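You operate a simulated robot arm through the tools that you are given. There is no shell and no other tool. Be economical: measure what you need, move in short steps, check, and stop when the job is done.

You run a simulated robot arm. Do the job below in one go: nothing can be reset, and whatever is moved stays where it is left.

TASK
Put two of the pegs from the top of the long bench on top of the black spool. Then put the card on the top of the long bench away on the top of the assembly table. Then put the white tape roll from the top of the long bench on the top of the corner bench. Then fetch the wooden paddle and stand it on the top of the exit table. Then put the red roller on the front of the mixing bench. Keep to this order. Set down upright: wooden paddle.

It is judged by the outcome, as a careful person would: the job done as asked, and still so three seconds after it is handed in. It fails if anything else is knocked over, pushed out of place, dropped, spilled or broken.

THE ROBOT
A 6-joint arm with a four-finger gripper on a trunk, on a base that drives. Base frame: it is fixed to the floor where the robot stands at the start and does not move with it; the origin is under the middle of the robot, x ahead of it, y to its left, z up; the surface under the hand at the start is at about z = 900. Units: mm, degrees, N and s.
With the tool pointing down near the work surface it reaches from about 280 to 700 mm from the robot's upright axis, wherever it stands. Its first joint turns from -166.0 to 166.0 degrees. Places, roughly: black spool (6x6x5 cm) [500, 400, 900]; card [750, 250, 1000]; front of the mixing bench (152x12 cm) [600, -6400, 880]; peg (2x2x5 cm) [500, 300, 900]; red roller (6x3x15 cm) [800, -7800, 800]; tape roll [750, 250, 1000]; top of the assembly table [-8900, -1000, 900]; top of the corner bench [-500, 1200, 900]; top of the exit table [800, -4800, 900]; wooden paddle (3x2x24 cm) [700, -6500, 1000]. Payload 3.43 kg.
Tool frame: the origin (TCP) lies between the finger pads and is the grasp point; the fingertips stand 30 mm ahead of it; z points along the fingers, y is the line along which they close. The gripper opens to 120 mm. The gripper's body begins 85 mm behind the TCP.
Orientation is told as [roll, pitch, yaw] about the base's x, y, z axes, in that order, counted from this pose: with the fingers straight down and closing along the base's y, the tool's x points along the base's -x, its y along +y and its z along -z.

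THE INTERFACE
- The arm moves only by the tool drive_tool. Its arguments are lists of equal length, an entry for each row: "turn": the turn, a rotation vector about the base's x, y, z in units of 45 degrees (1.0 is 45 degrees), a list of three; "linear": the shift along the base's x, y, z in units of 500 mm (1.0 is 500 mm), a list of three; "gripper": the finger opening in cm, from 0 to 12. In form: {"turn": [[wx, wy, wz], ...], "linear": [[tx, ty, tz], ...], "gripper": [gripper, ...]}. A call has 1 to 12 rows; each row is the pose to reach, as a shift and turn from the pose commanded when the call began. A call with a number of a shift or a turn outside -1 to 1 is refused whole. A row lasts 0.2 s, in which the tool goes at most 50 mm and 8.6 degrees; a call with a longer step from one row to the next is refused whole, and so is a gripper value outside its range. Where a pose cannot be reached the arm comes as near as it can. A force on the tool above 40 N (or 10 N above the force at the start of the call, whichever is more), or a blocked arm, ends the call early, and 0.2 s more pass. Each finger halts on what it meets, pressing with about 37 N; the grip force reading is that of the motor and also rises with nothing between the fingers. The clock runs only during rows and for 0.2 s after the last one: add rows that repeat a pose to give the fingers time. The reply holds the time, the measured pose of the TCP, the force on the tool along the base axes, the opening and the grip force, in the units named above and with some noise, with the torque about the TCP (base axes, N m) and any sound that the robot's microphone picked up.
- Cameras (640 x 400 px; columns grow to the right, rows downward): "scene" is now at [49.6, 144.5, 1704]; the picture's right is [0.08, -1.00, 0.00], its down [-0.83, -0.07, -0.55] and it looks along [0.55, 0.05, -0.83] (base axes); focal length 286 px, centre (320, 200). "wrist" rides on the gripper at [71, -17, -120] in the tool frame; the picture's right is [0.23, 0.97, 0.00], its down [-0.81, 0.19, -0.55] and it looks along [-0.54, 0.13, 0.83] (tool axes); focal length 275 px, centre (320, 200). There is no depth. A picture from a camera that has moved, and an enlarged one, comes with that camera's place and axes in the base frame and with its lens.
- snapshot(camera): a new picture of that camera. The clock stands still meanwhile.
- raise_lower(by): slides the trunk up (or, below 0, down) by that many mm; the arm and the scene camera ride with it, the base frame stays. It gives what a move gives, with no picture.
- steer(legs): drives the robot by 1 to 6 legs, each [ahead, left, turn to the left] in mm, mm and degrees, along the robot's own axes; the way and the turn of a leg run together, so that a leg with both is an arc; at most 1500 mm and 180 degrees a leg. The arm and the cameras ride along, it lands a little off, and it stops where it bumps. It gives what a move gives.
- turn_head(pan, tilt): turns the head with the scene camera to pan (to the left, within 120 degrees either way) and tilt (down, from -29 to 69), counted from straight ahead of the robot. It gives what a move gives.
- enlarge(camera, box): a new picture of the part [left, top, right, bottom] of that camera's present view, enlarged. The clock stands still meanwhile.
- finish_job(): hands the job in; it is judged then, once.

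Work in short steps. Places have to be worked out from the pictures, the camera data and where the tool is seen: move nearer, look again, correct. Check each grasp and each placing, and mend what went wrong. You have 186 turns and 148 pictures in all, those below and enlarged ones among them. Open the gripper and draw the arm clear of the work before you hand the job in, unless the task says otherwise; then end with one line.

The tools are called after ">>>" by a JSON object that holds its "method" and its "body". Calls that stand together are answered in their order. drive_tool: Moves the arm, as the interface text tells. Its arguments: {"type":"object","properties":{"turn":{"type":"array"},"linear":{"type":"array"},"gripper":{"type":"array"}},"required":["turn","linear","gripper"]} The other tools are called the same way: raise_lower (by) slides the trunk up or down; steer (legs) drives the base; turn_head (pan, tilt) turns the head that bears the scene camera; snapshot (camera) takes a picture; enlarge (camera, box) takes an enlarged picture of a part of a camera's view; finish_job () hands the job in.

At the start:

```text
time_s: 0.0
tcp_pos: [481.3, -34.1, 1214.2]
tcp_rot: [-0.1, 0.0, -0.1]
contact_force: [0.2, 0.3, 0.1]
wrist_torque: [-0.01, 0.0, 0.01]
gripper_width: 119.9
grip_force: 0.0
trunk travel left (down, up): [-225.0, 215.0]
robot x, y, heading: [-2.0, -0.6, 0.0]
head pan, tilt: [4.7, 56.4]
```

scene: 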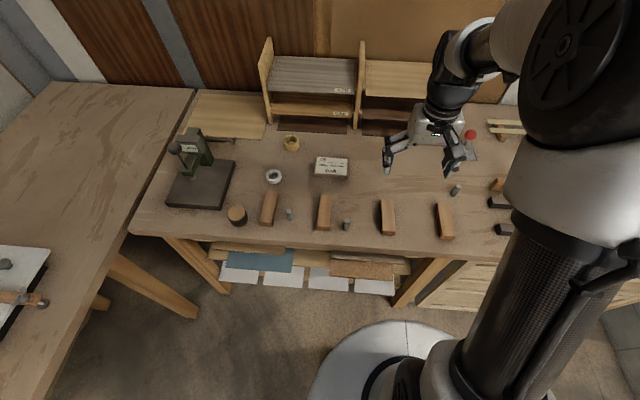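
wrist: 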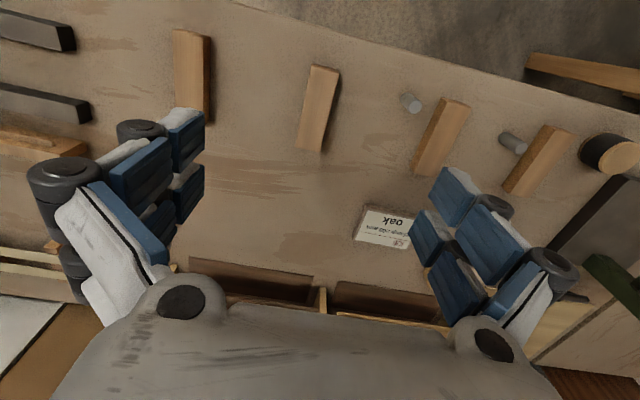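

The bench shows a black spool (near pixel 237,215), pegs near (289,214), (346,225), (455,190), a card near (331,167), a tape roll near (273,176). I enlarge to see details.

>>> {"method": "enlarge", "body": {"camera": "scene", "box": [160, 120, 360, 245]}}

>>> {"method": "enlarge", "body": {"camera": "scene", "box": [360, 120, 560, 245]}}

```text
3.20 times, centred on (260, 182) of scene
camera zoom: at [49.6, 144.5, 1704.0], right [0.08, -1.0, 0.0], down [-0.83, -0.07, -0.55], along [0.55, 0.05, -0.83], focal length 915 px, centre (512, 256)
```

zoom: 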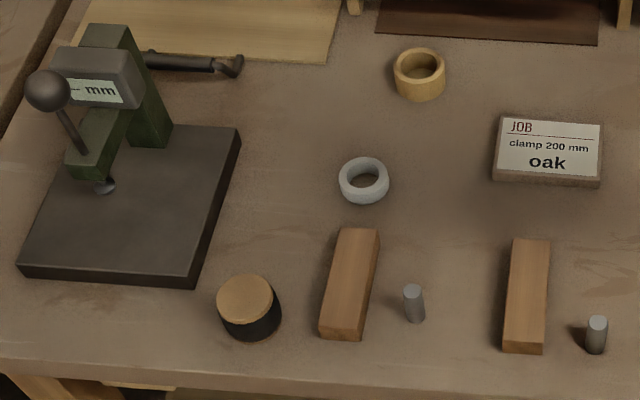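

```text
3.20 times, centred on (460, 182) of scene
camera zoom: at [49.6, 144.5, 1704.0], right [0.08, -1.0, 0.0], down [-0.83, -0.07, -0.55], along [0.55, 0.05, -0.83], focal length 915 px, centre (-128, 256)
```

zoom: 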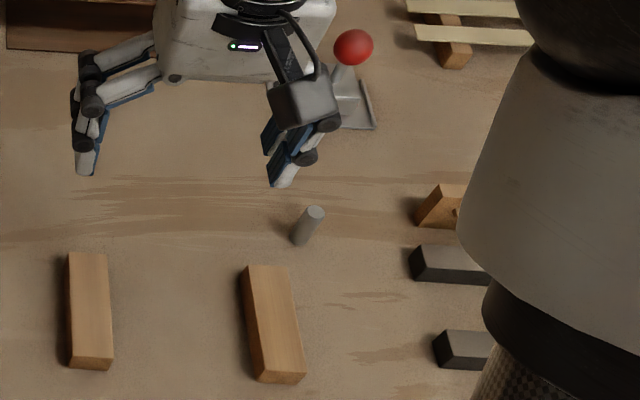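

Estimates: peg 1 at (502,280), peg 2 at (481,98), peg 3 at (640,-262), spool at (479,437). I go over peg 1, turning the tool so that it closes along x (a wooden block stands beside it in y).

>>> {"method": "drive_tool", "body": {"turn": [[0, 0, 0.125], [0, 0, 0.25], [0, 0, 0.375], [0, 0, 0.5], [0, 0, 0.625], [0, 0, 0.75], [0, 0, 0.875], [0, 0, 1.0]], "linear": [[0.005, 0.0785, -0.0285], [0.01, 0.157, -0.057], [0.015, 0.2355, -0.0855], [0.02, 0.314, -0.114], [0.025, 0.3925, -0.1425], [0.03, 0.471, -0.171], [0.035, 0.5495, -0.1995], [0.04, 0.628, -0.228]], "gripper": [12, 12, 11, 10, 9, 8, 7, 6]}}

>>> {"method": "drive_tool", "body": {"turn": [[0, 0, 0.166], [0, 0, 0.333], [0, 0, 0.5], [0, 0, 0.666], [0, 0, 0.833], [0, 0, 1.0], [0, 0, 1.0]], "linear": [[0, 0, 0], [0, 0, 0], [0, 0, 0], [0, 0, 0], [0, 0, 0], [0, 0, 0], [0, 0, 0]], "gripper": [6, 6, 6, 6, 6, 6, 6]}}

>>> {"method": "snapshot", "body": {"camera": "wrist"}}

```text
time_s: 1.8
tcp_pos: [503.1, 282.8, 1099.1]
tcp_rot: [0.0, 0.1, 45.1]
contact_force: [0.4, -0.2, 0.5]
wrist_torque: [-0.02, 0.0, -0.03]
gripper_width: 60.0
grip_force: 0.0
trunk travel left (down, up): [-225.0, 215.0]
robot x, y, heading: [-1.0, -1.6, -0.1]
head pan, tilt: [4.7, 56.4]
```

```text
time_s: 3.4
tcp_pos: [501.6, 279.5, 1100.9]
tcp_rot: [0.0, 0.1, 90.0]
contact_force: [-0.6, 0.1, 0.8]
wrist_torque: [0.04, -0.02, 0.01]
gripper_width: 60.2
grip_force: 0.0
trunk travel left (down, up): [-225.0, 215.0]
robot x, y, heading: [2.0, 2.6, -0.1]
head pan, tilt: [4.7, 56.4]
```

```text
143 pictures are left
camera wrist: at [519.0, 209.4, 1222.2], right [-0.97, -0.23, 0.0], down [-0.19, 0.81, 0.55], along [-0.13, 0.54, -0.83], focal length 275 px, centre (320, 200)
```

wrist: 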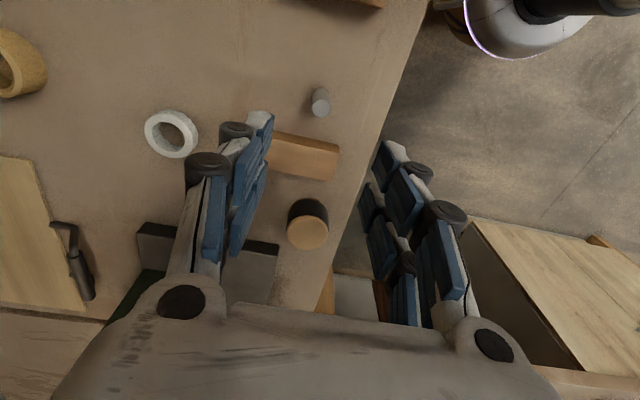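

Peg at about (503,275) by the wrist camera. I enlarge to fix peg and spool places.

>>> {"method": "enlarge", "body": {"camera": "wrist", "box": [240, 70, 400, 270]}}

```text
2.00 times, centred on (320, 170) of wrist
camera zoom: at [519.0, 209.4, 1222.2], right [-0.97, -0.23, 0.0], down [-0.19, 0.81, 0.55], along [-0.13, 0.54, -0.83], focal length 551 px, centre (320, 260)
```

zoom: 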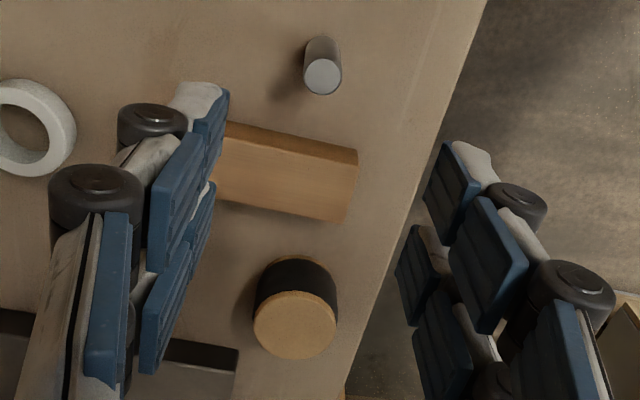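

Both cameras agree: peg 1 at (501,281), spool centre at (479.5,438). I descend to z≈937 and close.

>>> {"method": "drive_tool", "body": {"turn": [[0, 0, 0], [0, 0, 0], [0, 0, 0], [0, 0, 0], [0, 0, 0], [0, 0, 0], [0, 0, 0], [0, 0, 0], [0, 0, 0]], "linear": [[0, 0.002, -0.09], [0, 0.002, -0.18], [0, 0.002, -0.25], [0, 0.002, -0.3], [0, 0.002, -0.326], [0, 0.002, -0.326], [0, 0.002, -0.326], [0, 0.002, -0.326], [0, 0.002, -0.326]], "gripper": [6, 6, 6, 6, 6, 0, 0, 0, 0]}}

>>> {"method": "snapshot", "body": {"camera": "wrist"}}

```text
time_s: 5.4
tcp_pos: [501.8, 281.7, 936.7]
tcp_rot: [0.0, -0.1, 90.0]
contact_force: [0.5, 0.0, 1.0]
wrist_torque: [-0.02, 0.0, 0.01]
gripper_width: 15.8
grip_force: 31.4
trunk travel left (down, up): [-225.0, 215.0]
robot x, y, heading: [-1.1, -0.2, -0.0]
head pan, tilt: [4.7, 56.4]
```

```text
141 pictures are left
camera wrist: at [518.4, 210.3, 1059.3], right [-0.97, -0.23, 0.0], down [-0.19, 0.81, 0.55], along [-0.13, 0.54, -0.83], focal length 275 px, centre (320, 200)
```

wrist: 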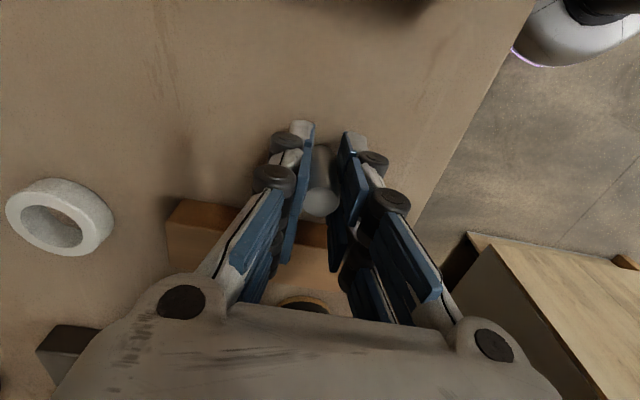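

Peg held (16 mm wide). I lift 100 mm and carry it over the spool's far half (479.5, 452).

>>> {"method": "drive_tool", "body": {"turn": [[0, 0, 0], [0, 0, 0], [0, 0, 0], [0, 0, 0], [0, 0, 0], [0, 0, 0], [0, 0, 0], [0, 0, 0]], "linear": [[0, 0, 0.08], [0, 0, 0.16], [0, 0, 0.2], [-0.01, 0.085, 0.2], [-0.022, 0.17, 0.2], [-0.033, 0.255, 0.2], [-0.044, 0.341, 0.2], [-0.044, 0.341, 0.2]], "gripper": [0, 0, 0, 0, 0, 0, 0, 0]}}

>>> {"method": "snapshot", "body": {"camera": "wrist"}}

>>> {"method": "enlarge", "body": {"camera": "scene", "box": [160, 120, 360, 245]}}

```text
time_s: 7.2
tcp_pos: [481.2, 451.8, 1036.3]
tcp_rot: [0.0, 0.0, 89.9]
contact_force: [-0.3, -0.7, -1.9]
wrist_torque: [0.01, 0.0, 0.03]
gripper_width: 15.4
grip_force: 36.9
trunk travel left (down, up): [-225.0, 215.0]
robot x, y, heading: [1.6, 1.3, 0.0]
head pan, tilt: [4.7, 56.4]
```

```text
140 pictures are left
camera wrist: at [497.3, 380.2, 1158.9], right [-0.97, -0.23, 0.0], down [-0.19, 0.81, 0.55], along [-0.13, 0.54, -0.83], focal length 275 px, centre (320, 200)
```

wrist: 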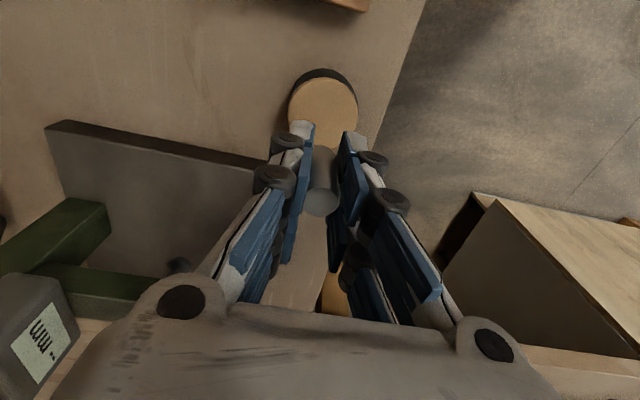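

```text
3.20 times, centred on (260, 182) of scene
camera zoom: at [49.7, 143.8, 1704.1], right [0.08, -1.0, 0.0], down [-0.83, -0.07, -0.55], along [0.55, 0.05, -0.83], focal length 915 px, centre (512, 256)
```

zoom: 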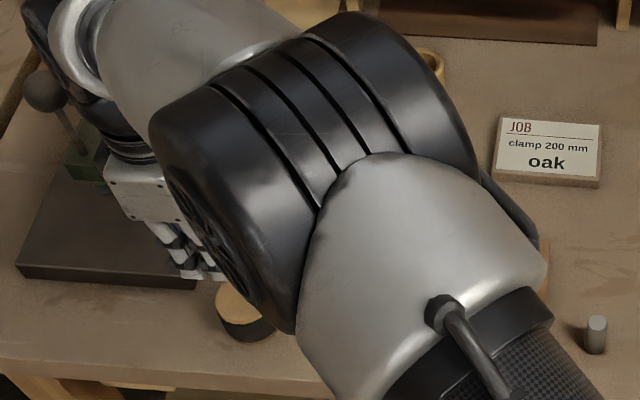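

Spool top centre comes to (480,440). I shift to y=454 and lower slowly until the peg meets the spool top.

>>> {"method": "drive_tool", "body": {"turn": [[0, 0, 0], [0, 0, 0], [0, 0, 0], [0, 0, 0], [0, 0, 0]], "linear": [[0, 0.005, -0.04], [0, 0.005, -0.08], [0, 0.005, -0.09], [0, 0.005, -0.095], [0, 0.005, -0.098]], "gripper": [0, 0, 0, 0, 0]}}

>>> {"method": "snapshot", "body": {"camera": "wrist"}}

```text
time_s: 8.4
tcp_pos: [479.8, 453.0, 988.4]
tcp_rot: [0.1, -0.1, 90.0]
contact_force: [-0.2, 0.0, -1.5]
wrist_torque: [0.0, 0.02, 0.01]
gripper_width: 15.5
grip_force: 37.7
trunk travel left (down, up): [-225.0, 215.0]
robot x, y, heading: [-1.3, -0.3, 0.0]
head pan, tilt: [4.7, 56.4]
```

```text
138 pictures are left
camera wrist: at [497.1, 383.4, 1109.6], right [-0.97, -0.23, 0.0], down [-0.19, 0.81, 0.55], along [-0.13, 0.54, -0.83], focal length 275 px, centre (320, 200)
```

wrist: 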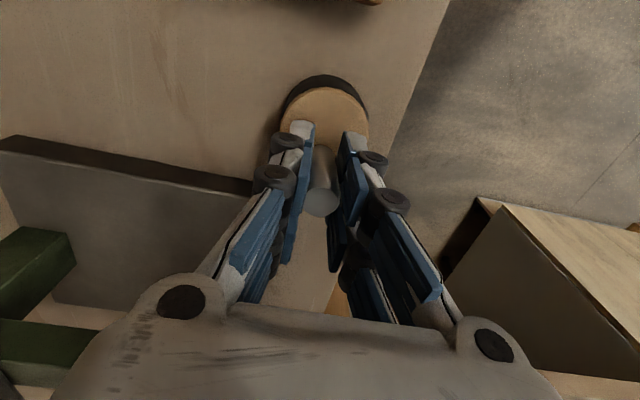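

The peg is just above the far half of the top. I lower in 1.5 mm steps until contact.

>>> {"method": "drive_tool", "body": {"turn": [[0, 0, 0], [0, 0, 0], [0, 0, 0], [0, 0, 0]], "linear": [[0, 0, -0.002], [0, 0, -0.004], [0, 0, -0.006], [0, 0, -0.008]], "gripper": [0, 0, 0, 0]}}

```text
time_s: 9.4
tcp_pos: [479.2, 454.7, 986.1]
tcp_rot: [-0.4, -0.2, 90.0]
contact_force: [-1.1, 3.5, 15.0]
wrist_torque: [0.03, 0.01, -0.03]
gripper_width: 15.3
grip_force: 37.2
trunk travel left (down, up): [-225.0, 215.0]
robot x, y, heading: [-1.3, 2.5, -0.0]
head pan, tilt: [4.7, 56.4]
```

Contact (15 N up). I ease up 1 mm, open slightly and lift away.

>>> {"method": "drive_tool", "body": {"turn": [[0, 0, 0], [0, 0, 0], [0, 0, 0], [0, 0, 0], [0, 0, 0], [0, 0, 0]], "linear": [[0, 0, 0.003], [0, 0, 0.003], [0, 0, 0.003], [0, 0, 0.05], [0, 0, 0.14], [0, 0, 0.2]], "gripper": [0, 3.6, 3.6, 3.6, 3.6, 3.6]}}

>>> {"method": "enlarge", "body": {"camera": "wrist", "box": [220, 50, 420, 250]}}

```text
time_s: 10.8
tcp_pos: [480.9, 453.3, 1085.3]
tcp_rot: [-0.1, -0.1, 90.0]
contact_force: [-0.5, 0.1, 0.3]
wrist_torque: [0.02, -0.01, 0.02]
gripper_width: 35.7
grip_force: 0.1
trunk travel left (down, up): [-225.0, 215.0]
robot x, y, heading: [3.0, 1.0, 0.1]
head pan, tilt: [4.7, 56.4]
```

```text
2.00 times, centred on (320, 150) of wrist
camera zoom: at [497.5, 382.6, 1207.1], right [-0.97, -0.23, 0.0], down [-0.19, 0.81, 0.55], along [-0.13, 0.54, -0.83], focal length 551 px, centre (320, 300)
```

zoom: 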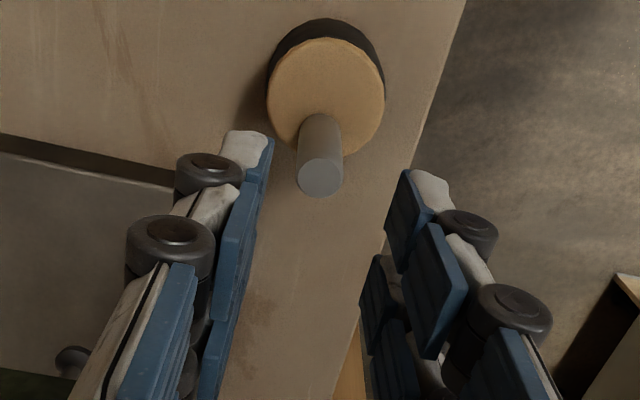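

Peg 1 stands on the spool's far half. Now I go over peg 2 at about (481,98) and look.

>>> {"method": "drive_tool", "body": {"turn": [[0, 0, 0], [0, 0, 0], [0, 0, 0], [0, 0, 0], [0, 0, 0], [0, 0, 0], [0, 0, 0], [0, 0, 0], [0, 0, 0]], "linear": [[0, -0.08, 0], [0, -0.16, 0], [0, -0.24, 0], [0, -0.32, 0], [0, -0.4, 0], [0, -0.48, 0], [0, -0.56, 0], [0, -0.64, 0], [0, -0.71, 0]], "gripper": [4, 4, 4, 5, 5, 6, 6, 6, 6]}}

>>> {"method": "enlarge", "body": {"camera": "wrist", "box": [220, 50, 420, 250]}}

```text
time_s: 12.8
tcp_pos: [479.6, 98.5, 1083.3]
tcp_rot: [0.0, 0.0, 90.0]
contact_force: [-0.3, 0.3, 0.1]
wrist_torque: [0.02, 0.01, -0.01]
gripper_width: 59.8
grip_force: 0.0
trunk travel left (down, up): [-225.0, 215.0]
robot x, y, heading: [-0.8, 3.5, -0.1]
head pan, tilt: [4.7, 56.4]
```

```text
2.00 times, centred on (320, 150) of wrist
camera zoom: at [496.3, 27.5, 1206.2], right [-0.97, -0.23, 0.0], down [-0.19, 0.81, 0.55], along [-0.13, 0.54, -0.83], focal length 551 px, centre (320, 300)
```

zoom: 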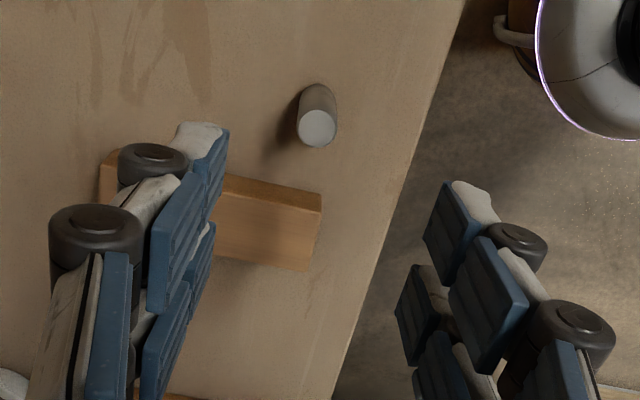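

Peg 2 at about (480,101). Descend to z≈937 and grasp.

>>> {"method": "drive_tool", "body": {"turn": [[0, 0, 0], [0, 0, 0], [0, 0, 0], [0, 0, 0], [0, 0, 0], [0, 0, 0], [0, 0, 0], [0, 0, 0]], "linear": [[0, 0.004, -0.09], [0, 0.004, -0.18], [0, 0.004, -0.26], [0, 0.004, -0.295], [0, 0.004, -0.295], [0, 0.004, -0.295], [0, 0.004, -0.295], [0, 0.004, -0.295]], "gripper": [6, 6, 6, 6, 0, 0, 0, 0]}}

>>> {"method": "drive_tool", "body": {"turn": [[0, 0, 0], [0, 0, 0], [0, 0, 0], [0, 0, 0], [0, 0, 0], [0, 0, 0], [0, 0, 0], [0, 0, 0], [0, 0, 0], [0, 0, 0]], "linear": [[0, 0, 0.09], [0, 0, 0.18], [0, 0, 0.25], [0, 0.09, 0.25], [0, 0.18, 0.25], [0, 0.27, 0.25], [0, 0.36, 0.25], [0, 0.45, 0.25], [0, 0.54, 0.25], [0, 0.54, 0.25]], "gripper": [0, 0, 0, 0, 0, 0, 0, 0, 0, 0]}}

>>> {"method": "snapshot", "body": {"camera": "wrist"}}

```text
time_s: 14.6
tcp_pos: [478.4, 101.5, 934.7]
tcp_rot: [-0.1, 0.0, 90.0]
contact_force: [0.9, -0.1, -0.8]
wrist_torque: [0.01, -0.01, 0.01]
gripper_width: 15.7
grip_force: 31.3
trunk travel left (down, up): [-225.0, 215.0]
robot x, y, heading: [0.2, 5.7, -0.1]
head pan, tilt: [4.7, 56.4]
```

```text
time_s: 16.8
tcp_pos: [481.3, 369.0, 1060.6]
tcp_rot: [0.0, 0.0, 90.0]
contact_force: [0.1, -0.4, -0.6]
wrist_torque: [0.06, -0.02, -0.01]
gripper_width: 15.4
grip_force: 37.0
trunk travel left (down, up): [-225.0, 215.0]
robot x, y, heading: [3.4, -0.5, -0.1]
head pan, tilt: [4.7, 56.4]
```

```text
135 pictures are left
camera wrist: at [497.3, 299.0, 1183.5], right [-0.97, -0.23, 0.0], down [-0.19, 0.81, 0.55], along [-0.13, 0.54, -0.83], focal length 275 px, centre (320, 200)
```

wrist: 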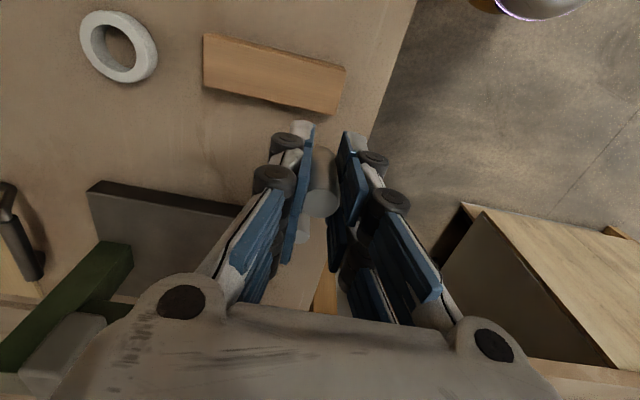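

Peg 2 held. I move over y=427, and look before lowering.

>>> {"method": "drive_tool", "body": {"turn": [[0, 0, 0], [0, 0, 0], [0, 0, 0], [0, 0, 0], [0, 0, 0]], "linear": [[0.001, 0.056, 0], [0.001, 0.112, 0], [0.001, 0.112, -0.04], [0.001, 0.112, -0.08], [0.001, 0.112, -0.08]], "gripper": [0, 0, 0, 0, 0]}}

>>> {"method": "enlarge", "body": {"camera": "wrist", "box": [220, 50, 420, 250]}}

```text
time_s: 18.0
tcp_pos: [479.5, 425.9, 1021.3]
tcp_rot: [0.1, -0.1, 90.0]
contact_force: [0.8, -0.7, -0.7]
wrist_torque: [0.01, 0.01, -0.01]
gripper_width: 15.5
grip_force: 37.5
trunk travel left (down, up): [-225.0, 215.0]
robot x, y, heading: [0.1, -0.5, 0.0]
head pan, tilt: [4.7, 56.4]
```

```text
2.00 times, centred on (320, 150) of wrist
camera zoom: at [497.3, 355.8, 1143.5], right [-0.97, -0.23, 0.0], down [-0.19, 0.81, 0.55], along [-0.13, 0.54, -0.83], focal length 551 px, centre (320, 300)
```

zoom: 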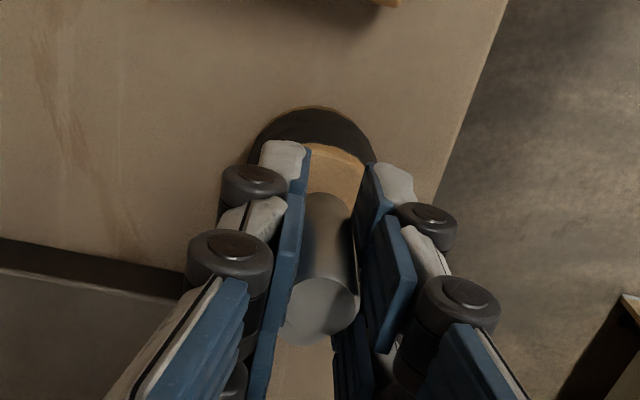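

Clearances fine; I shift 2 mm further in y and lower to contact.

>>> {"method": "drive_tool", "body": {"turn": [[0, 0, 0], [0, 0, 0], [0, 0, 0], [0, 0, 0], [0, 0, 0], [0, 0, 0], [0, 0, 0], [0, 0, 0]], "linear": [[0, 0.004, -0.03], [0, 0.004, -0.06], [0, 0.004, -0.066], [0, 0.004, -0.069], [0, 0.004, -0.072], [0, 0.004, -0.075], [0, 0.004, -0.077], [0, 0.004, -0.079]], "gripper": [0, 0, 0, 0, 0, 0, 0, 0]}}

```text
time_s: 19.8
tcp_pos: [479.3, 427.3, 984.9]
tcp_rot: [-0.2, -0.2, 89.9]
contact_force: [0.4, -10.0, 31.1]
wrist_torque: [-0.48, 0.03, 0.02]
gripper_width: 15.5
grip_force: 36.4
trunk travel left (down, up): [-225.0, 215.0]
robot x, y, heading: [2.5, 0.9, -0.2]
head pan, tilt: [4.7, 56.4]
```

Firm contact (31 N); I ease up ~2.5 mm, release and rise.

>>> {"method": "drive_tool", "body": {"turn": [[0, 0, 0], [0, 0, 0], [0, 0, 0], [0, 0, 0], [0, 0, 0], [0, 0, 0], [0, 0, 0]], "linear": [[0, 0, 0.004], [0, 0, 0.004], [0, 0, 0.004], [0, 0, 0.004], [0, 0, 0.05], [0, 0, 0.14], [0, 0, 0.2]], "gripper": [0, 0, 3.2, 3.2, 3.2, 3.2, 3.2]}}

>>> {"method": "snapshot", "body": {"camera": "wrist"}}

```text
time_s: 21.4
tcp_pos: [480.6, 428.4, 1082.1]
tcp_rot: [0.0, 0.0, 89.9]
contact_force: [0.4, -0.1, -0.1]
wrist_torque: [0.0, -0.04, -0.01]
gripper_width: 31.7
grip_force: 0.0
trunk travel left (down, up): [-225.0, 215.0]
robot x, y, heading: [-5.5, 2.6, 0.0]
head pan, tilt: [4.7, 56.4]
```

```text
133 pictures are left
camera wrist: at [497.3, 357.9, 1204.2], right [-0.97, -0.23, 0.0], down [-0.19, 0.81, 0.55], along [-0.13, 0.54, -0.83], focal length 275 px, centre (320, 200)
```

wrist: 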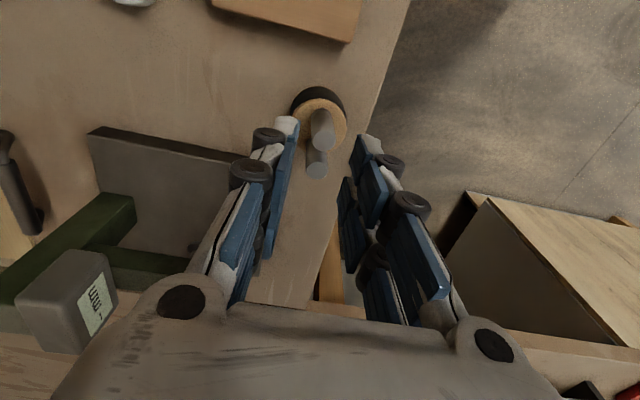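

Both pegs stand on the spool. The card (~(716,158)) and tape (~(658,357)) are beyond comfortable reach, so I raise the arm aside and look down at how far the base is from the bench.

>>> {"method": "turn_head", "body": {"pan": 0, "tilt": 69}}

>>> {"method": "snapshot", "body": {"camera": "scene"}}

```text
time_s: 22.1
tcp_pos: [481.8, 429.5, 1081.3]
tcp_rot: [0.1, 0.0, 90.0]
contact_force: [-0.3, -0.4, -0.4]
wrist_torque: [-0.02, 0.01, -0.02]
gripper_width: 32.0
grip_force: 0.0
trunk travel left (down, up): [-225.0, 215.0]
robot x, y, heading: [-0.7, -1.5, -0.0]
head pan, tilt: [0.0, 68.8]
```

```text
132 pictures are left
camera scene: at [35.1, 138.7, 1690.4], right [0.0, -1.0, 0.0], down [-0.93, 0.0, -0.36], along [0.36, 0.0, -0.93], focal length 286 px, centre (320, 200)
```

scene: 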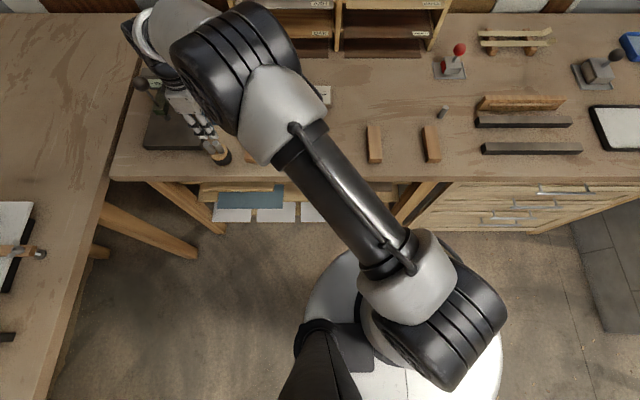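

The base has room (bench legs at x≈490, base front ≤ 410 at most). I bring the tool to the middle at height, then drive 60 mm ahead and 150 mm left.

>>> {"method": "drive_tool", "body": {"turn": [[0, 0, 0], [0, 0, 0], [0, 0, 0], [0, 0, 0], [0, 0, 0], [0, 0, 0], [0, 0, 0], [0, 0, 0]], "linear": [[0, 0, 0.08], [0, -0.08, 0.14], [0, -0.16, 0.16], [0, -0.24, 0.16], [0, -0.32, 0.16], [0, -0.4, 0.16], [0, -0.48, 0.16], [0, -0.54, 0.16]], "gripper": [4, 6, 8, 10, 11, 11, 11, 11]}}

>>> {"method": "steer", "body": {"legs": [[60, 150, 0]]}}

>>> {"method": "turn_head", "body": {"pan": 0, "tilt": 50}}

>>> {"method": "snapshot", "body": {"camera": "scene"}}

>>> {"method": "snapshot", "body": {"camera": "wrist"}}

```text
time_s: 23.9
tcp_pos: [479.8, 157.1, 1161.2]
tcp_rot: [0.0, 0.0, 90.0]
contact_force: [-0.4, -0.3, 0.2]
wrist_torque: [0.03, 0.01, 0.0]
gripper_width: 110.2
grip_force: 0.1
trunk travel left (down, up): [-225.0, 215.0]
robot x, y, heading: [-0.3, 1.6, 0.0]
head pan, tilt: [0.0, 68.8]
```

```text
time_s: 25.4
tcp_pos: [540.7, 309.7, 1162.4]
tcp_rot: [-0.1, 0.0, 90.0]
contact_force: [0.0, 1.0, 0.1]
wrist_torque: [-0.01, 0.01, -0.02]
gripper_width: 110.2
grip_force: 0.2
trunk travel left (down, up): [-225.0, 215.0]
robot x, y, heading: [62.6, 152.2, 0.1]
head pan, tilt: [0.0, 68.8]
```

```text
time_s: 26.2
tcp_pos: [539.7, 308.6, 1160.0]
tcp_rot: [0.0, 0.0, 90.0]
contact_force: [-0.7, 0.5, 0.0]
wrist_torque: [-0.02, -0.01, 0.03]
gripper_width: 110.1
grip_force: 0.0
trunk travel left (down, up): [-225.0, 215.0]
robot x, y, heading: [59.4, 148.8, 0.0]
head pan, tilt: [0.0, 50.0]
```

```text
131 pictures are left
camera scene: at [116.2, 288.3, 1712.2], right [0.0, -1.0, 0.0], down [-0.77, 0.0, -0.64], along [0.64, 0.0, -0.77], focal length 286 px, centre (320, 200)
```

scene: 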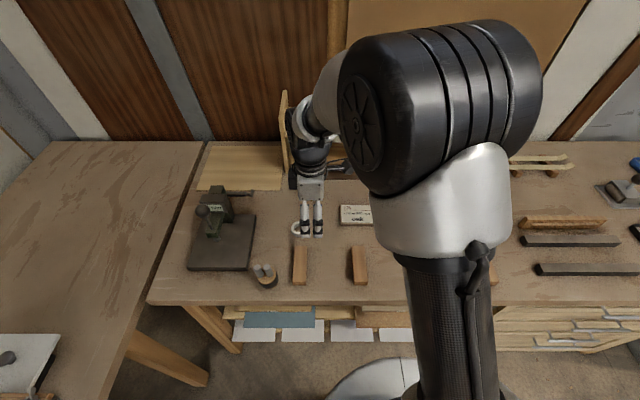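

```text
130 pictures are left
camera wrist: at [556.6, 237.7, 1284.0], right [-0.97, -0.23, 0.0], down [-0.19, 0.81, 0.55], along [-0.13, 0.54, -0.83], focal length 275 px, centre (320, 200)
```

wrist: 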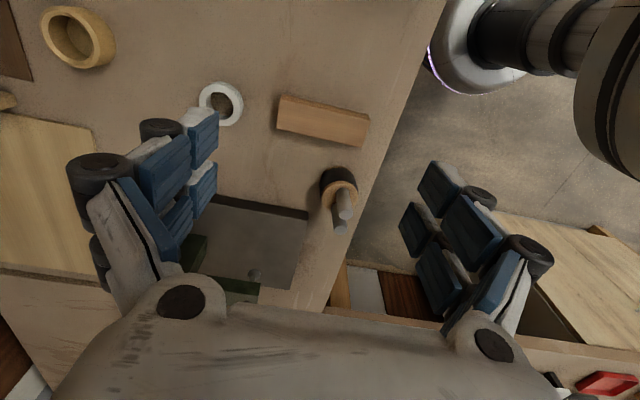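

I move over the card (est. (716,158)) to look at it closely.

>>> {"method": "drive_tool", "body": {"turn": [[0, 0, 0], [0, 0, 0], [0, 0, 0], [0, 0, 0], [0, 0, 0], [0, 0, 0], [0, 0, 0]], "linear": [[0.055, -0.06, -0.02], [0.11, -0.12, -0.04], [0.165, -0.18, -0.06], [0.22, -0.24, -0.08], [0.275, -0.3, -0.1], [0.33, -0.3, -0.12], [0.35, -0.3, -0.12]], "gripper": [11, 11, 11, 11, 11, 11, 11]}}

>>> {"method": "snapshot", "body": {"camera": "wrist"}}

>>> {"method": "enlarge", "body": {"camera": "scene", "box": [280, 140, 440, 240]}}

```text
time_s: 27.8
tcp_pos: [716.3, 158.8, 1101.8]
tcp_rot: [0.0, 0.0, 90.0]
contact_force: [0.5, -0.5, -0.5]
wrist_torque: [0.01, 0.02, 0.03]
gripper_width: 109.9
grip_force: 0.1
trunk travel left (down, up): [-225.0, 215.0]
robot x, y, heading: [57.1, 149.3, 0.2]
head pan, tilt: [0.0, 50.0]
```

```text
129 pictures are left
camera wrist: at [731.8, 87.5, 1223.8], right [-0.97, -0.23, 0.0], down [-0.19, 0.81, 0.55], along [-0.13, 0.54, -0.83], focal length 275 px, centre (320, 200)
```

wrist: 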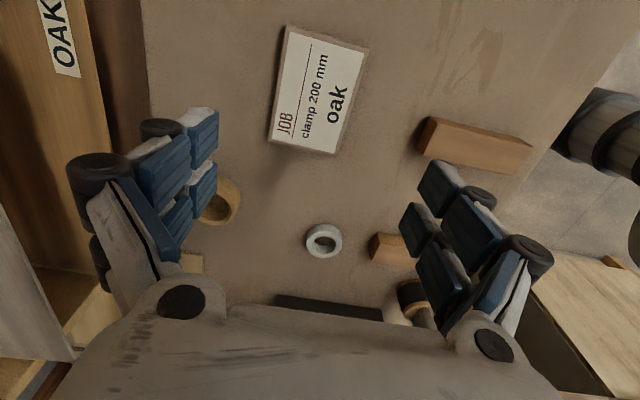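

```text
4.00 times, centred on (360, 190) of scene
camera zoom: at [115.9, 287.9, 1712.3], right [0.0, -1.0, 0.0], down [-0.77, 0.0, -0.64], along [0.64, 0.0, -0.77], focal length 1144 px, centre (160, 240)
```

zoom: 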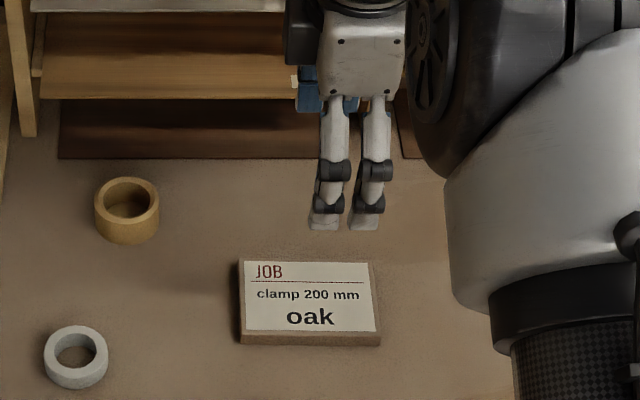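

Card spans x 677–760, y 101–219, about 15 mm thick, centre (718,160). I descend to z≈934 and close along x.

>>> {"method": "drive_tool", "body": {"turn": [[0, 0, 0], [0, 0, 0], [0, 0, 0], [0, 0, 0], [0, 0, 0], [0, 0, 0], [0, 0, 0], [0, 0, 0], [0, 0, 0]], "linear": [[0.005, 0.003, -0.09], [0.005, 0.003, -0.18], [0.005, 0.003, -0.26], [0.005, 0.003, -0.31], [0.005, 0.003, -0.335], [0.005, 0.003, -0.335], [0.005, 0.003, -0.335], [0.005, 0.003, -0.335], [0.005, 0.003, -0.335]], "gripper": [11, 11, 11, 11, 11, 7, 7, 7, 7]}}

>>> {"method": "snapshot", "body": {"camera": "wrist"}}

```text
time_s: 29.8
tcp_pos: [715.9, 159.3, 934.9]
tcp_rot: [-0.1, -0.1, 90.1]
contact_force: [1.1, -0.4, 2.6]
wrist_torque: [0.02, -0.07, -0.01]
gripper_width: 84.6
grip_force: 37.0
trunk travel left (down, up): [-225.0, 215.0]
robot x, y, heading: [58.7, 150.1, -0.4]
head pan, tilt: [0.0, 50.0]
```

```text
127 pictures are left
camera wrist: at [733.7, 89.1, 1057.1], right [-0.97, -0.23, 0.0], down [-0.19, 0.81, 0.55], along [-0.13, 0.54, -0.83], focal length 275 px, centre (320, 200)
```

wrist: 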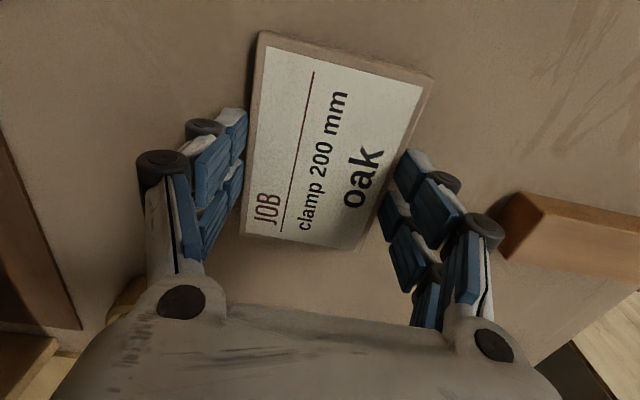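

The card is gripped (84.6 mm). I lift it and bring it back towards the robot.

>>> {"method": "drive_tool", "body": {"turn": [[0, 0, 0], [0, 0, 0], [0, 0, 0], [0, 0, 0], [0, 0, 0], [0, 0, 0], [0, 0, 0], [0, 0, 0], [0, 0, 0], [0, 0, 0], [0, 0, 0]], "linear": [[0, 0, 0.06], [0, 0, 0.14], [0, 0, 0.22], [0, 0, 0.3], [-0.07, 0, 0.36], [-0.15, 0, 0.4], [-0.23, 0, 0.44], [-0.31, 0, 0.48], [-0.38, 0, 0.5], [-0.44, 0, 0.5], [-0.44, 0, 0.5]], "gripper": [7, 7, 7, 7, 7, 7, 7, 7, 7, 7, 7]}}

>>> {"method": "turn_head", "body": {"pan": 120, "tilt": 25}}

>>> {"method": "snapshot", "body": {"camera": "scene"}}

>>> {"method": "turn_head", "body": {"pan": -120, "tilt": 25}}

>>> {"method": "snapshot", "body": {"camera": "scene"}}

```text
time_s: 32.2
tcp_pos: [496.2, 159.4, 1184.9]
tcp_rot: [0.0, 0.0, 90.0]
contact_force: [-1.0, 0.6, -0.7]
wrist_torque: [0.0, 0.03, -0.02]
gripper_width: 70.1
grip_force: 0.0
trunk travel left (down, up): [-225.0, 215.0]
robot x, y, heading: [57.2, 151.5, 0.1]
head pan, tilt: [0.0, 50.0]
```

```text
time_s: 34.2
tcp_pos: [495.4, 159.7, 1184.1]
tcp_rot: [0.1, 0.1, 90.0]
contact_force: [0.0, -0.2, -0.1]
wrist_torque: [0.02, 0.0, -0.01]
gripper_width: 70.0
grip_force: 0.0
trunk travel left (down, up): [-225.0, 215.0]
robot x, y, heading: [59.5, 150.7, 0.1]
head pan, tilt: [120.0, 25.0]
```

```text
126 pictures are left
camera scene: at [-6.9, 368.1, 1749.8], right [0.87, 0.5, 0.0], down [0.21, -0.37, -0.91], along [-0.45, 0.79, -0.42], focal length 286 px, centre (320, 200)
```

scene: 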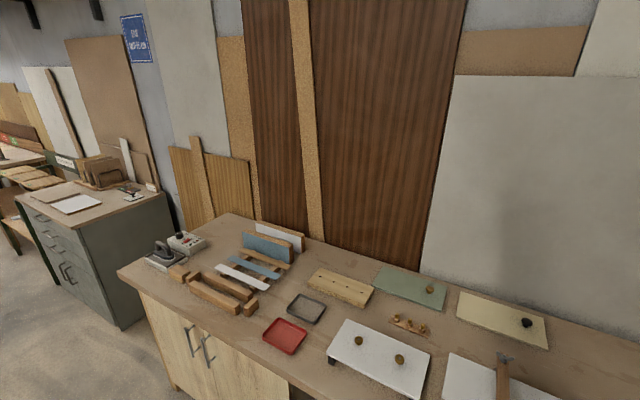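

```text
time_s: 37.6
tcp_pos: [495.8, 158.7, 1184.8]
tcp_rot: [0.0, 0.0, 90.0]
contact_force: [0.9, -0.5, 0.9]
wrist_torque: [-0.01, 0.0, 0.0]
gripper_width: 70.0
grip_force: 0.1
trunk travel left (down, up): [-225.0, 215.0]
robot x, y, heading: [62.1, 150.6, -0.2]
head pan, tilt: [-120.0, 25.0]
```

```text
125 pictures are left
camera scene: at [-7.0, 208.5, 1749.8], right [-0.87, 0.5, 0.0], down [0.21, 0.37, -0.91], along [-0.45, -0.78, -0.42], focal length 286 px, centre (320, 200)
```

scene: 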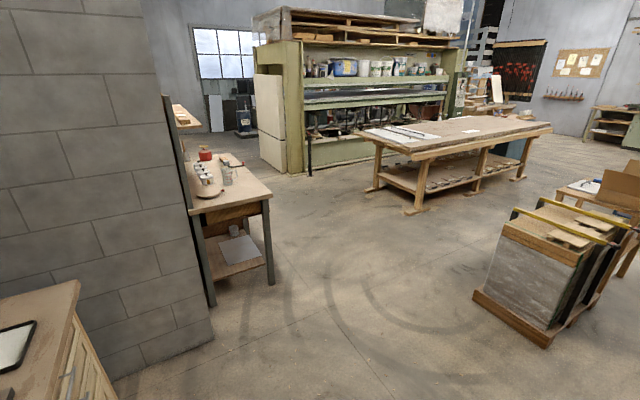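

The gripper closed to 70 mm: the card slipped out. I look where it lies.

>>> {"method": "turn_head", "body": {"pan": 0, "tilt": 50}}

>>> {"method": "snapshot", "body": {"camera": "scene"}}

>>> {"method": "snapshot", "body": {"camera": "wrist"}}

```text
time_s: 39.6
tcp_pos: [496.1, 159.1, 1183.8]
tcp_rot: [0.0, 0.0, 90.0]
contact_force: [0.5, 0.2, -0.7]
wrist_torque: [0.0, 0.0, 0.0]
gripper_width: 70.1
grip_force: 0.0
trunk travel left (down, up): [-225.0, 215.0]
robot x, y, heading: [61.0, 150.7, 0.1]
head pan, tilt: [0.0, 50.0]
```

```text
124 pictures are left
camera scene: at [116.1, 288.2, 1712.3], right [0.0, -1.0, 0.0], down [-0.77, 0.0, -0.64], along [0.64, 0.0, -0.77], focal length 286 px, centre (320, 200)
```

scene: 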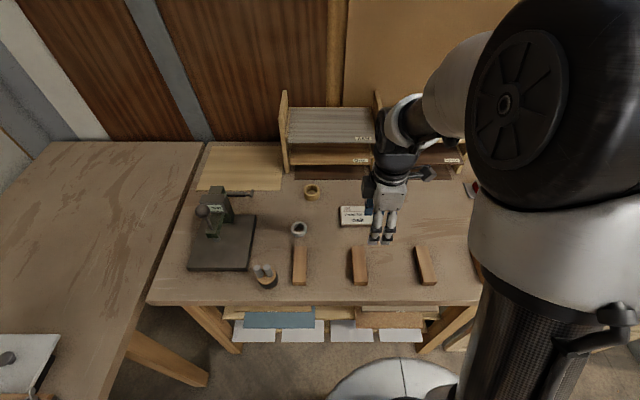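

```text
123 pictures are left
camera wrist: at [512.8, 88.4, 1307.0], right [-0.97, -0.23, 0.0], down [-0.19, 0.81, 0.55], along [-0.13, 0.54, -0.83], focal length 275 px, centre (320, 200)
```

wrist: 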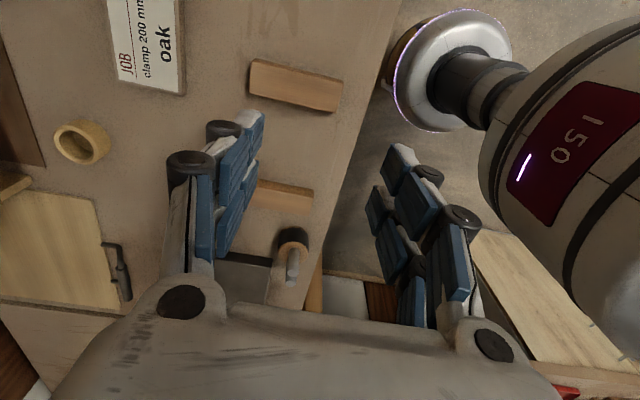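

The card stayed in place on the bench; the fingertips were too high. I go back over it and check its place.

>>> {"method": "drive_tool", "body": {"turn": [[0, 0, 0], [0, 0, 0], [0, 0, 0], [0, 0, 0], [0, 0, 0], [0, 0, 0], [0, 0, 0]], "linear": [[0.07, 0, -0.03], [0.15, 0, -0.06], [0.23, 0, -0.09], [0.31, 0, -0.12], [0.38, 0, -0.15], [0.44, 0, -0.16], [0.44, 0, -0.16]], "gripper": [8, 9, 10, 11, 11, 11, 11]}}

>>> {"method": "snapshot", "body": {"camera": "wrist"}}

```text
time_s: 41.2
tcp_pos: [716.6, 159.2, 1105.0]
tcp_rot: [0.0, 0.0, 90.0]
contact_force: [-0.5, 0.0, -0.7]
wrist_torque: [-0.01, 0.02, 0.0]
gripper_width: 110.1
grip_force: 0.0
trunk travel left (down, up): [-225.0, 215.0]
robot x, y, heading: [58.0, 149.8, 0.1]
head pan, tilt: [0.0, 50.0]
```

```text
122 pictures are left
camera wrist: at [733.5, 89.0, 1226.7], right [-0.97, -0.23, 0.0], down [-0.19, 0.81, 0.55], along [-0.13, 0.54, -0.83], focal length 275 px, centre (320, 200)
```

wrist: 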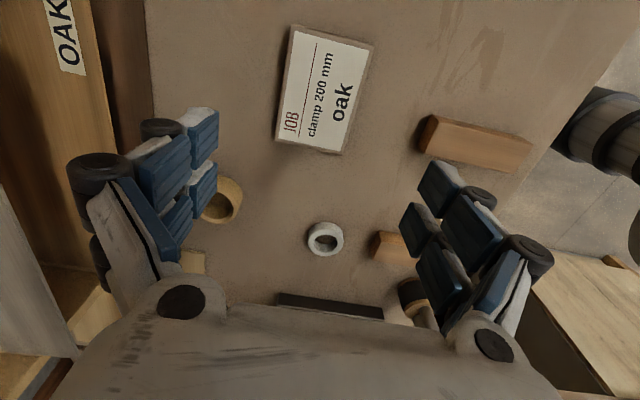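

Card in place. I descend further this time until the tips nearly touch the bench.

>>> {"method": "drive_tool", "body": {"turn": [[0, 0, 0], [0, 0, 0], [0, 0, 0], [0, 0, 0], [0, 0, 0], [0, 0, 0], [0, 0, 0], [0, 0, 0]], "linear": [[-0.002, 0, -0.09], [-0.002, 0, -0.18], [-0.002, 0, -0.26], [-0.002, 0, -0.32], [-0.002, 0, -0.342], [-0.002, 0, -0.346], [-0.002, 0, -0.35], [-0.002, 0, -0.352]], "gripper": [11, 11, 11, 11, 11, 11, 11, 11]}}

```text
time_s: 43.0
tcp_pos: [716.2, 159.6, 929.1]
tcp_rot: [0.0, 0.0, 89.9]
contact_force: [0.0, -0.8, 0.0]
wrist_torque: [-0.04, 0.01, 0.0]
gripper_width: 110.0
grip_force: 0.1
trunk travel left (down, up): [-225.0, 215.0]
robot x, y, heading: [62.7, 149.7, 0.0]
head pan, tilt: [0.0, 50.0]
```

No contact yet at 929; I creep further down.

>>> {"method": "drive_tool", "body": {"turn": [[0, 0, 0], [0, 0, 0], [0, 0, 0], [0, 0, 0], [0, 0, 0]], "linear": [[0, 0, -0.002], [0, 0, -0.004], [0, 0, -0.006], [0, 0, -0.008], [0, 0, -0.01]], "gripper": [11, 11, 11, 11, 11]}}

>>> {"method": "snapshot", "body": {"camera": "wrist"}}

```text
time_s: 44.2
tcp_pos: [717.7, 159.9, 923.3]
tcp_rot: [-0.1, 0.1, 90.0]
contact_force: [-0.1, 0.7, 1.5]
wrist_torque: [-0.02, -0.01, -0.01]
gripper_width: 110.1
grip_force: 0.0
trunk travel left (down, up): [-225.0, 215.0]
robot x, y, heading: [59.8, 151.5, 0.1]
head pan, tilt: [0.0, 50.0]
```

```text
121 pictures are left
camera wrist: at [733.3, 89.2, 1045.5], right [-0.97, -0.23, 0.0], down [-0.19, 0.81, 0.55], along [-0.13, 0.54, -0.83], focal length 275 px, centre (320, 200)
```

wrist: 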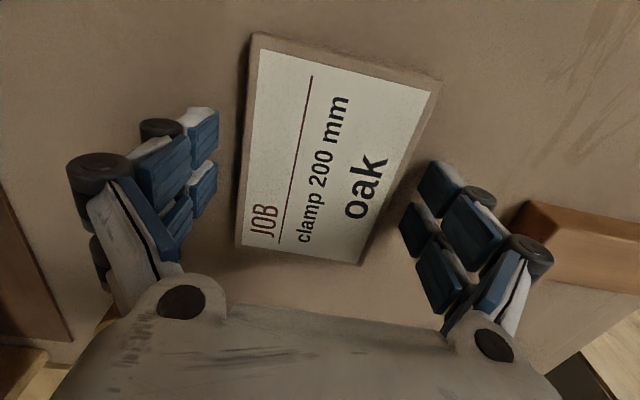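

Still no contact (tips at 893), so the bench lies lower than 900. Creep on.

>>> {"method": "drive_tool", "body": {"turn": [[0, 0, 0], [0, 0, 0], [0, 0, 0], [0, 0, 0], [0, 0, 0], [0, 0, 0]], "linear": [[0, 0, -0.002], [0, 0, -0.004], [0, 0, -0.006], [0, 0, -0.008], [0, 0, -0.01], [0, 0, -0.012]], "gripper": [11, 11, 11, 11, 11, 11]}}

```text
time_s: 45.6
tcp_pos: [717.2, 160.5, 918.1]
tcp_rot: [0.0, 0.0, 90.0]
contact_force: [-0.6, -0.4, 0.8]
wrist_torque: [-0.01, -0.03, -0.01]
gripper_width: 109.8
grip_force: 0.0
trunk travel left (down, up): [-225.0, 215.0]
robot x, y, heading: [59.5, 145.3, -0.0]
head pan, tilt: [0.0, 50.0]
```

>>> {"method": "drive_tool", "body": {"turn": [[0, 0, 0], [0, 0, 0], [0, 0, 0], [0, 0, 0]], "linear": [[0, 0, -0.002], [0, 0, -0.004], [0, 0, -0.006], [0, 0, -0.008]], "gripper": [11, 11, 11, 11]}}

```text
time_s: 46.6
tcp_pos: [715.8, 158.9, 913.7]
tcp_rot: [0.0, -0.1, 90.1]
contact_force: [0.8, 1.0, 6.7]
wrist_torque: [-0.01, 0.29, -0.04]
gripper_width: 111.6
grip_force: 4.1
trunk travel left (down, up): [-225.0, 215.0]
robot x, y, heading: [62.6, 146.0, -0.0]
head pan, tilt: [0.0, 50.0]
```

Contact begins at TCP z≈915 (bench ≈ 885). I rise 2 mm, close, and lift gently.

>>> {"method": "drive_tool", "body": {"turn": [[0, 0, 0], [0, 0, 0], [0, 0, 0], [0, 0, 0], [0, 0, 0], [0, 0, 0], [0, 0, 0], [0, 0, 0], [0, 0, 0], [0, 0, 0]], "linear": [[0, 0, 0.005], [0, 0, 0.005], [0, 0, 0.005], [0, 0, 0.005], [0, 0, 0.005], [0, 0, 0.01], [0, 0, 0.02], [0, 0, 0.04], [0, 0, 0.06], [0, 0, 0.08]], "gripper": [11, 7, 6, 6, 6, 6, 6, 6, 6, 6]}}

>>> {"method": "snapshot", "body": {"camera": "wrist"}}

```text
time_s: 47.7
tcp_pos: [714.0, 159.8, 924.4]
tcp_rot: [-0.1, 0.0, 90.0]
contact_force: [-10.1, -0.8, 32.8]
wrist_torque: [-0.01, 1.85, 0.06]
gripper_width: 85.2
grip_force: 21.3
trunk travel left (down, up): [-225.0, 215.0]
robot x, y, heading: [57.7, 149.0, -0.0]
head pan, tilt: [0.0, 50.0]
stopped in row 5: the force on the tool passed its limit at 42 N (the readings are from after the stop); the commanded pose is now the measured one
```

```text
120 pictures are left
camera wrist: at [731.3, 89.1, 1046.1], right [-0.97, -0.23, 0.0], down [-0.19, 0.81, 0.55], along [-0.13, 0.54, -0.83], focal length 275 px, centre (320, 200)
```

wrist: 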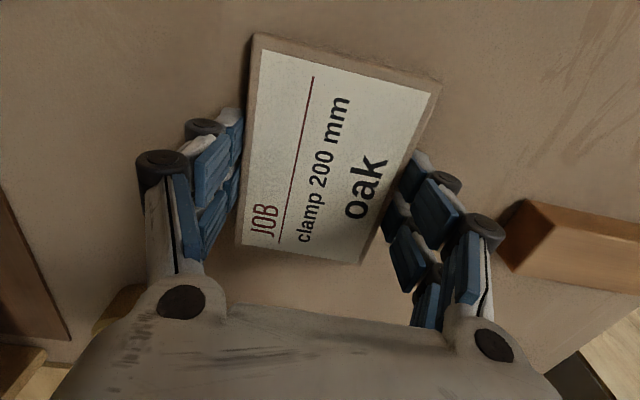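

The tips swing downward as the fingers close, pressing on the bench. I ease up in small steps while keeping the grip, then lift.

>>> {"method": "drive_tool", "body": {"turn": [[0, 0, 0], [0, 0, 0], [0, 0, 0], [0, 0, 0], [0, 0, 0]], "linear": [[0.002, 0, 0.002], [0.002, 0, 0.003], [0.002, 0, 0.003], [0.002, 0, 0.003], [0.002, 0, 0.003]], "gripper": [6, 6, 6, 6, 6]}}

>>> {"method": "drive_tool", "body": {"turn": [[0, 0, 0], [0, 0, 0], [0, 0, 0], [0, 0, 0], [0, 0, 0], [0, 0, 0]], "linear": [[0, 0, 0.005], [0, 0, 0.01], [0, 0, 0.02], [0, 0, 0.04], [0, 0, 0.06], [0, 0, 0.06]], "gripper": [6, 6, 6, 6, 6, 6]}}

>>> {"method": "snapshot", "body": {"camera": "wrist"}}

```text
time_s: 48.9
tcp_pos: [714.9, 160.1, 924.4]
tcp_rot: [-0.1, 0.0, 90.1]
contact_force: [-11.1, -0.3, 41.6]
wrist_torque: [-0.13, 2.21, 0.07]
gripper_width: 84.5
grip_force: 37.2
trunk travel left (down, up): [-225.0, 215.0]
robot x, y, heading: [58.1, 147.2, -0.2]
head pan, tilt: [0.0, 50.0]
```

```text
time_s: 50.3
tcp_pos: [715.6, 159.6, 948.5]
tcp_rot: [0.2, 0.0, 90.0]
contact_force: [0.2, 0.2, -0.7]
wrist_torque: [0.01, 0.0, -0.01]
gripper_width: 84.4
grip_force: 36.8
trunk travel left (down, up): [-225.0, 215.0]
robot x, y, heading: [59.1, 149.9, -0.2]
head pan, tilt: [0.0, 50.0]
```

```text
119 pictures are left
camera wrist: at [733.4, 89.5, 1071.2], right [-0.97, -0.23, 0.0], down [-0.19, 0.81, 0.55], along [-0.13, 0.54, -0.83], focal length 275 px, centre (320, 200)
```

wrist: 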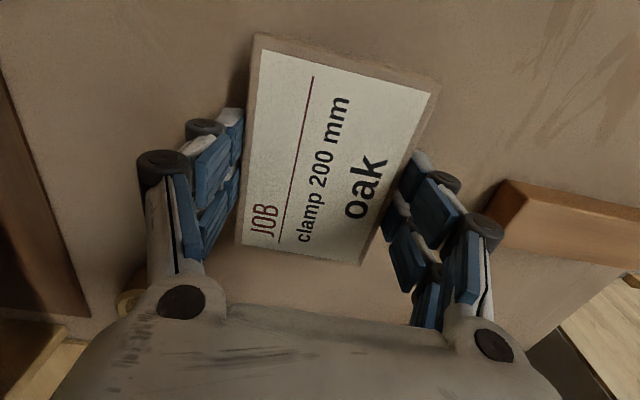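

The card is lifted with the grip held. I raise it and retract.

>>> {"method": "drive_tool", "body": {"turn": [[0, 0, 0], [0, 0, 0], [0, 0, 0], [0, 0, 0], [0, 0, 0], [0, 0, 0], [0, 0, 0], [0, 0, 0], [0, 0, 0], [0, 0, 0], [0, 0, 0]], "linear": [[0, 0, 0.04], [0, 0, 0.1], [0, 0, 0.18], [0, 0, 0.26], [-0.06, 0, 0.32], [-0.13, 0, 0.36], [-0.2, 0, 0.4], [-0.28, 0, 0.44], [-0.36, 0, 0.46], [-0.44, 0, 0.46], [-0.48, 0, 0.46]], "gripper": [6, 6, 6, 6, 6, 6, 6, 6, 6, 6, 6]}}

>>> {"method": "snapshot", "body": {"camera": "wrist"}}

```text
time_s: 52.7
tcp_pos: [476.6, 158.4, 1178.8]
tcp_rot: [0.1, 0.0, 90.0]
contact_force: [-0.1, -0.2, -0.9]
wrist_torque: [0.03, -0.04, -0.01]
gripper_width: 84.4
grip_force: 36.8
trunk travel left (down, up): [-225.0, 215.0]
robot x, y, heading: [55.0, 147.1, 0.0]
head pan, tilt: [0.0, 50.0]
```

```text
118 pictures are left
camera wrist: at [494.0, 88.9, 1301.9], right [-0.97, -0.23, 0.0], down [-0.19, 0.81, 0.55], along [-0.13, 0.54, -0.83], focal length 275 px, centre (320, 200)
```

wrist: 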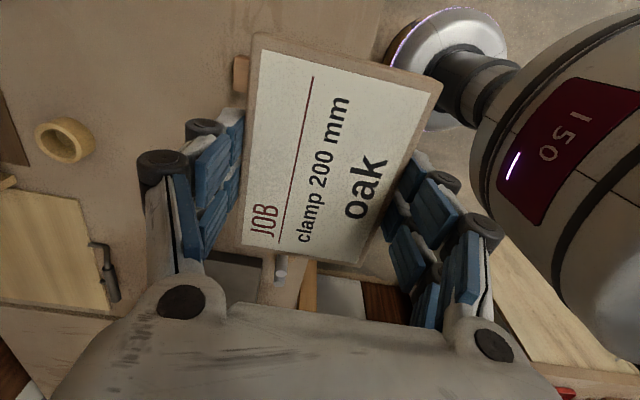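

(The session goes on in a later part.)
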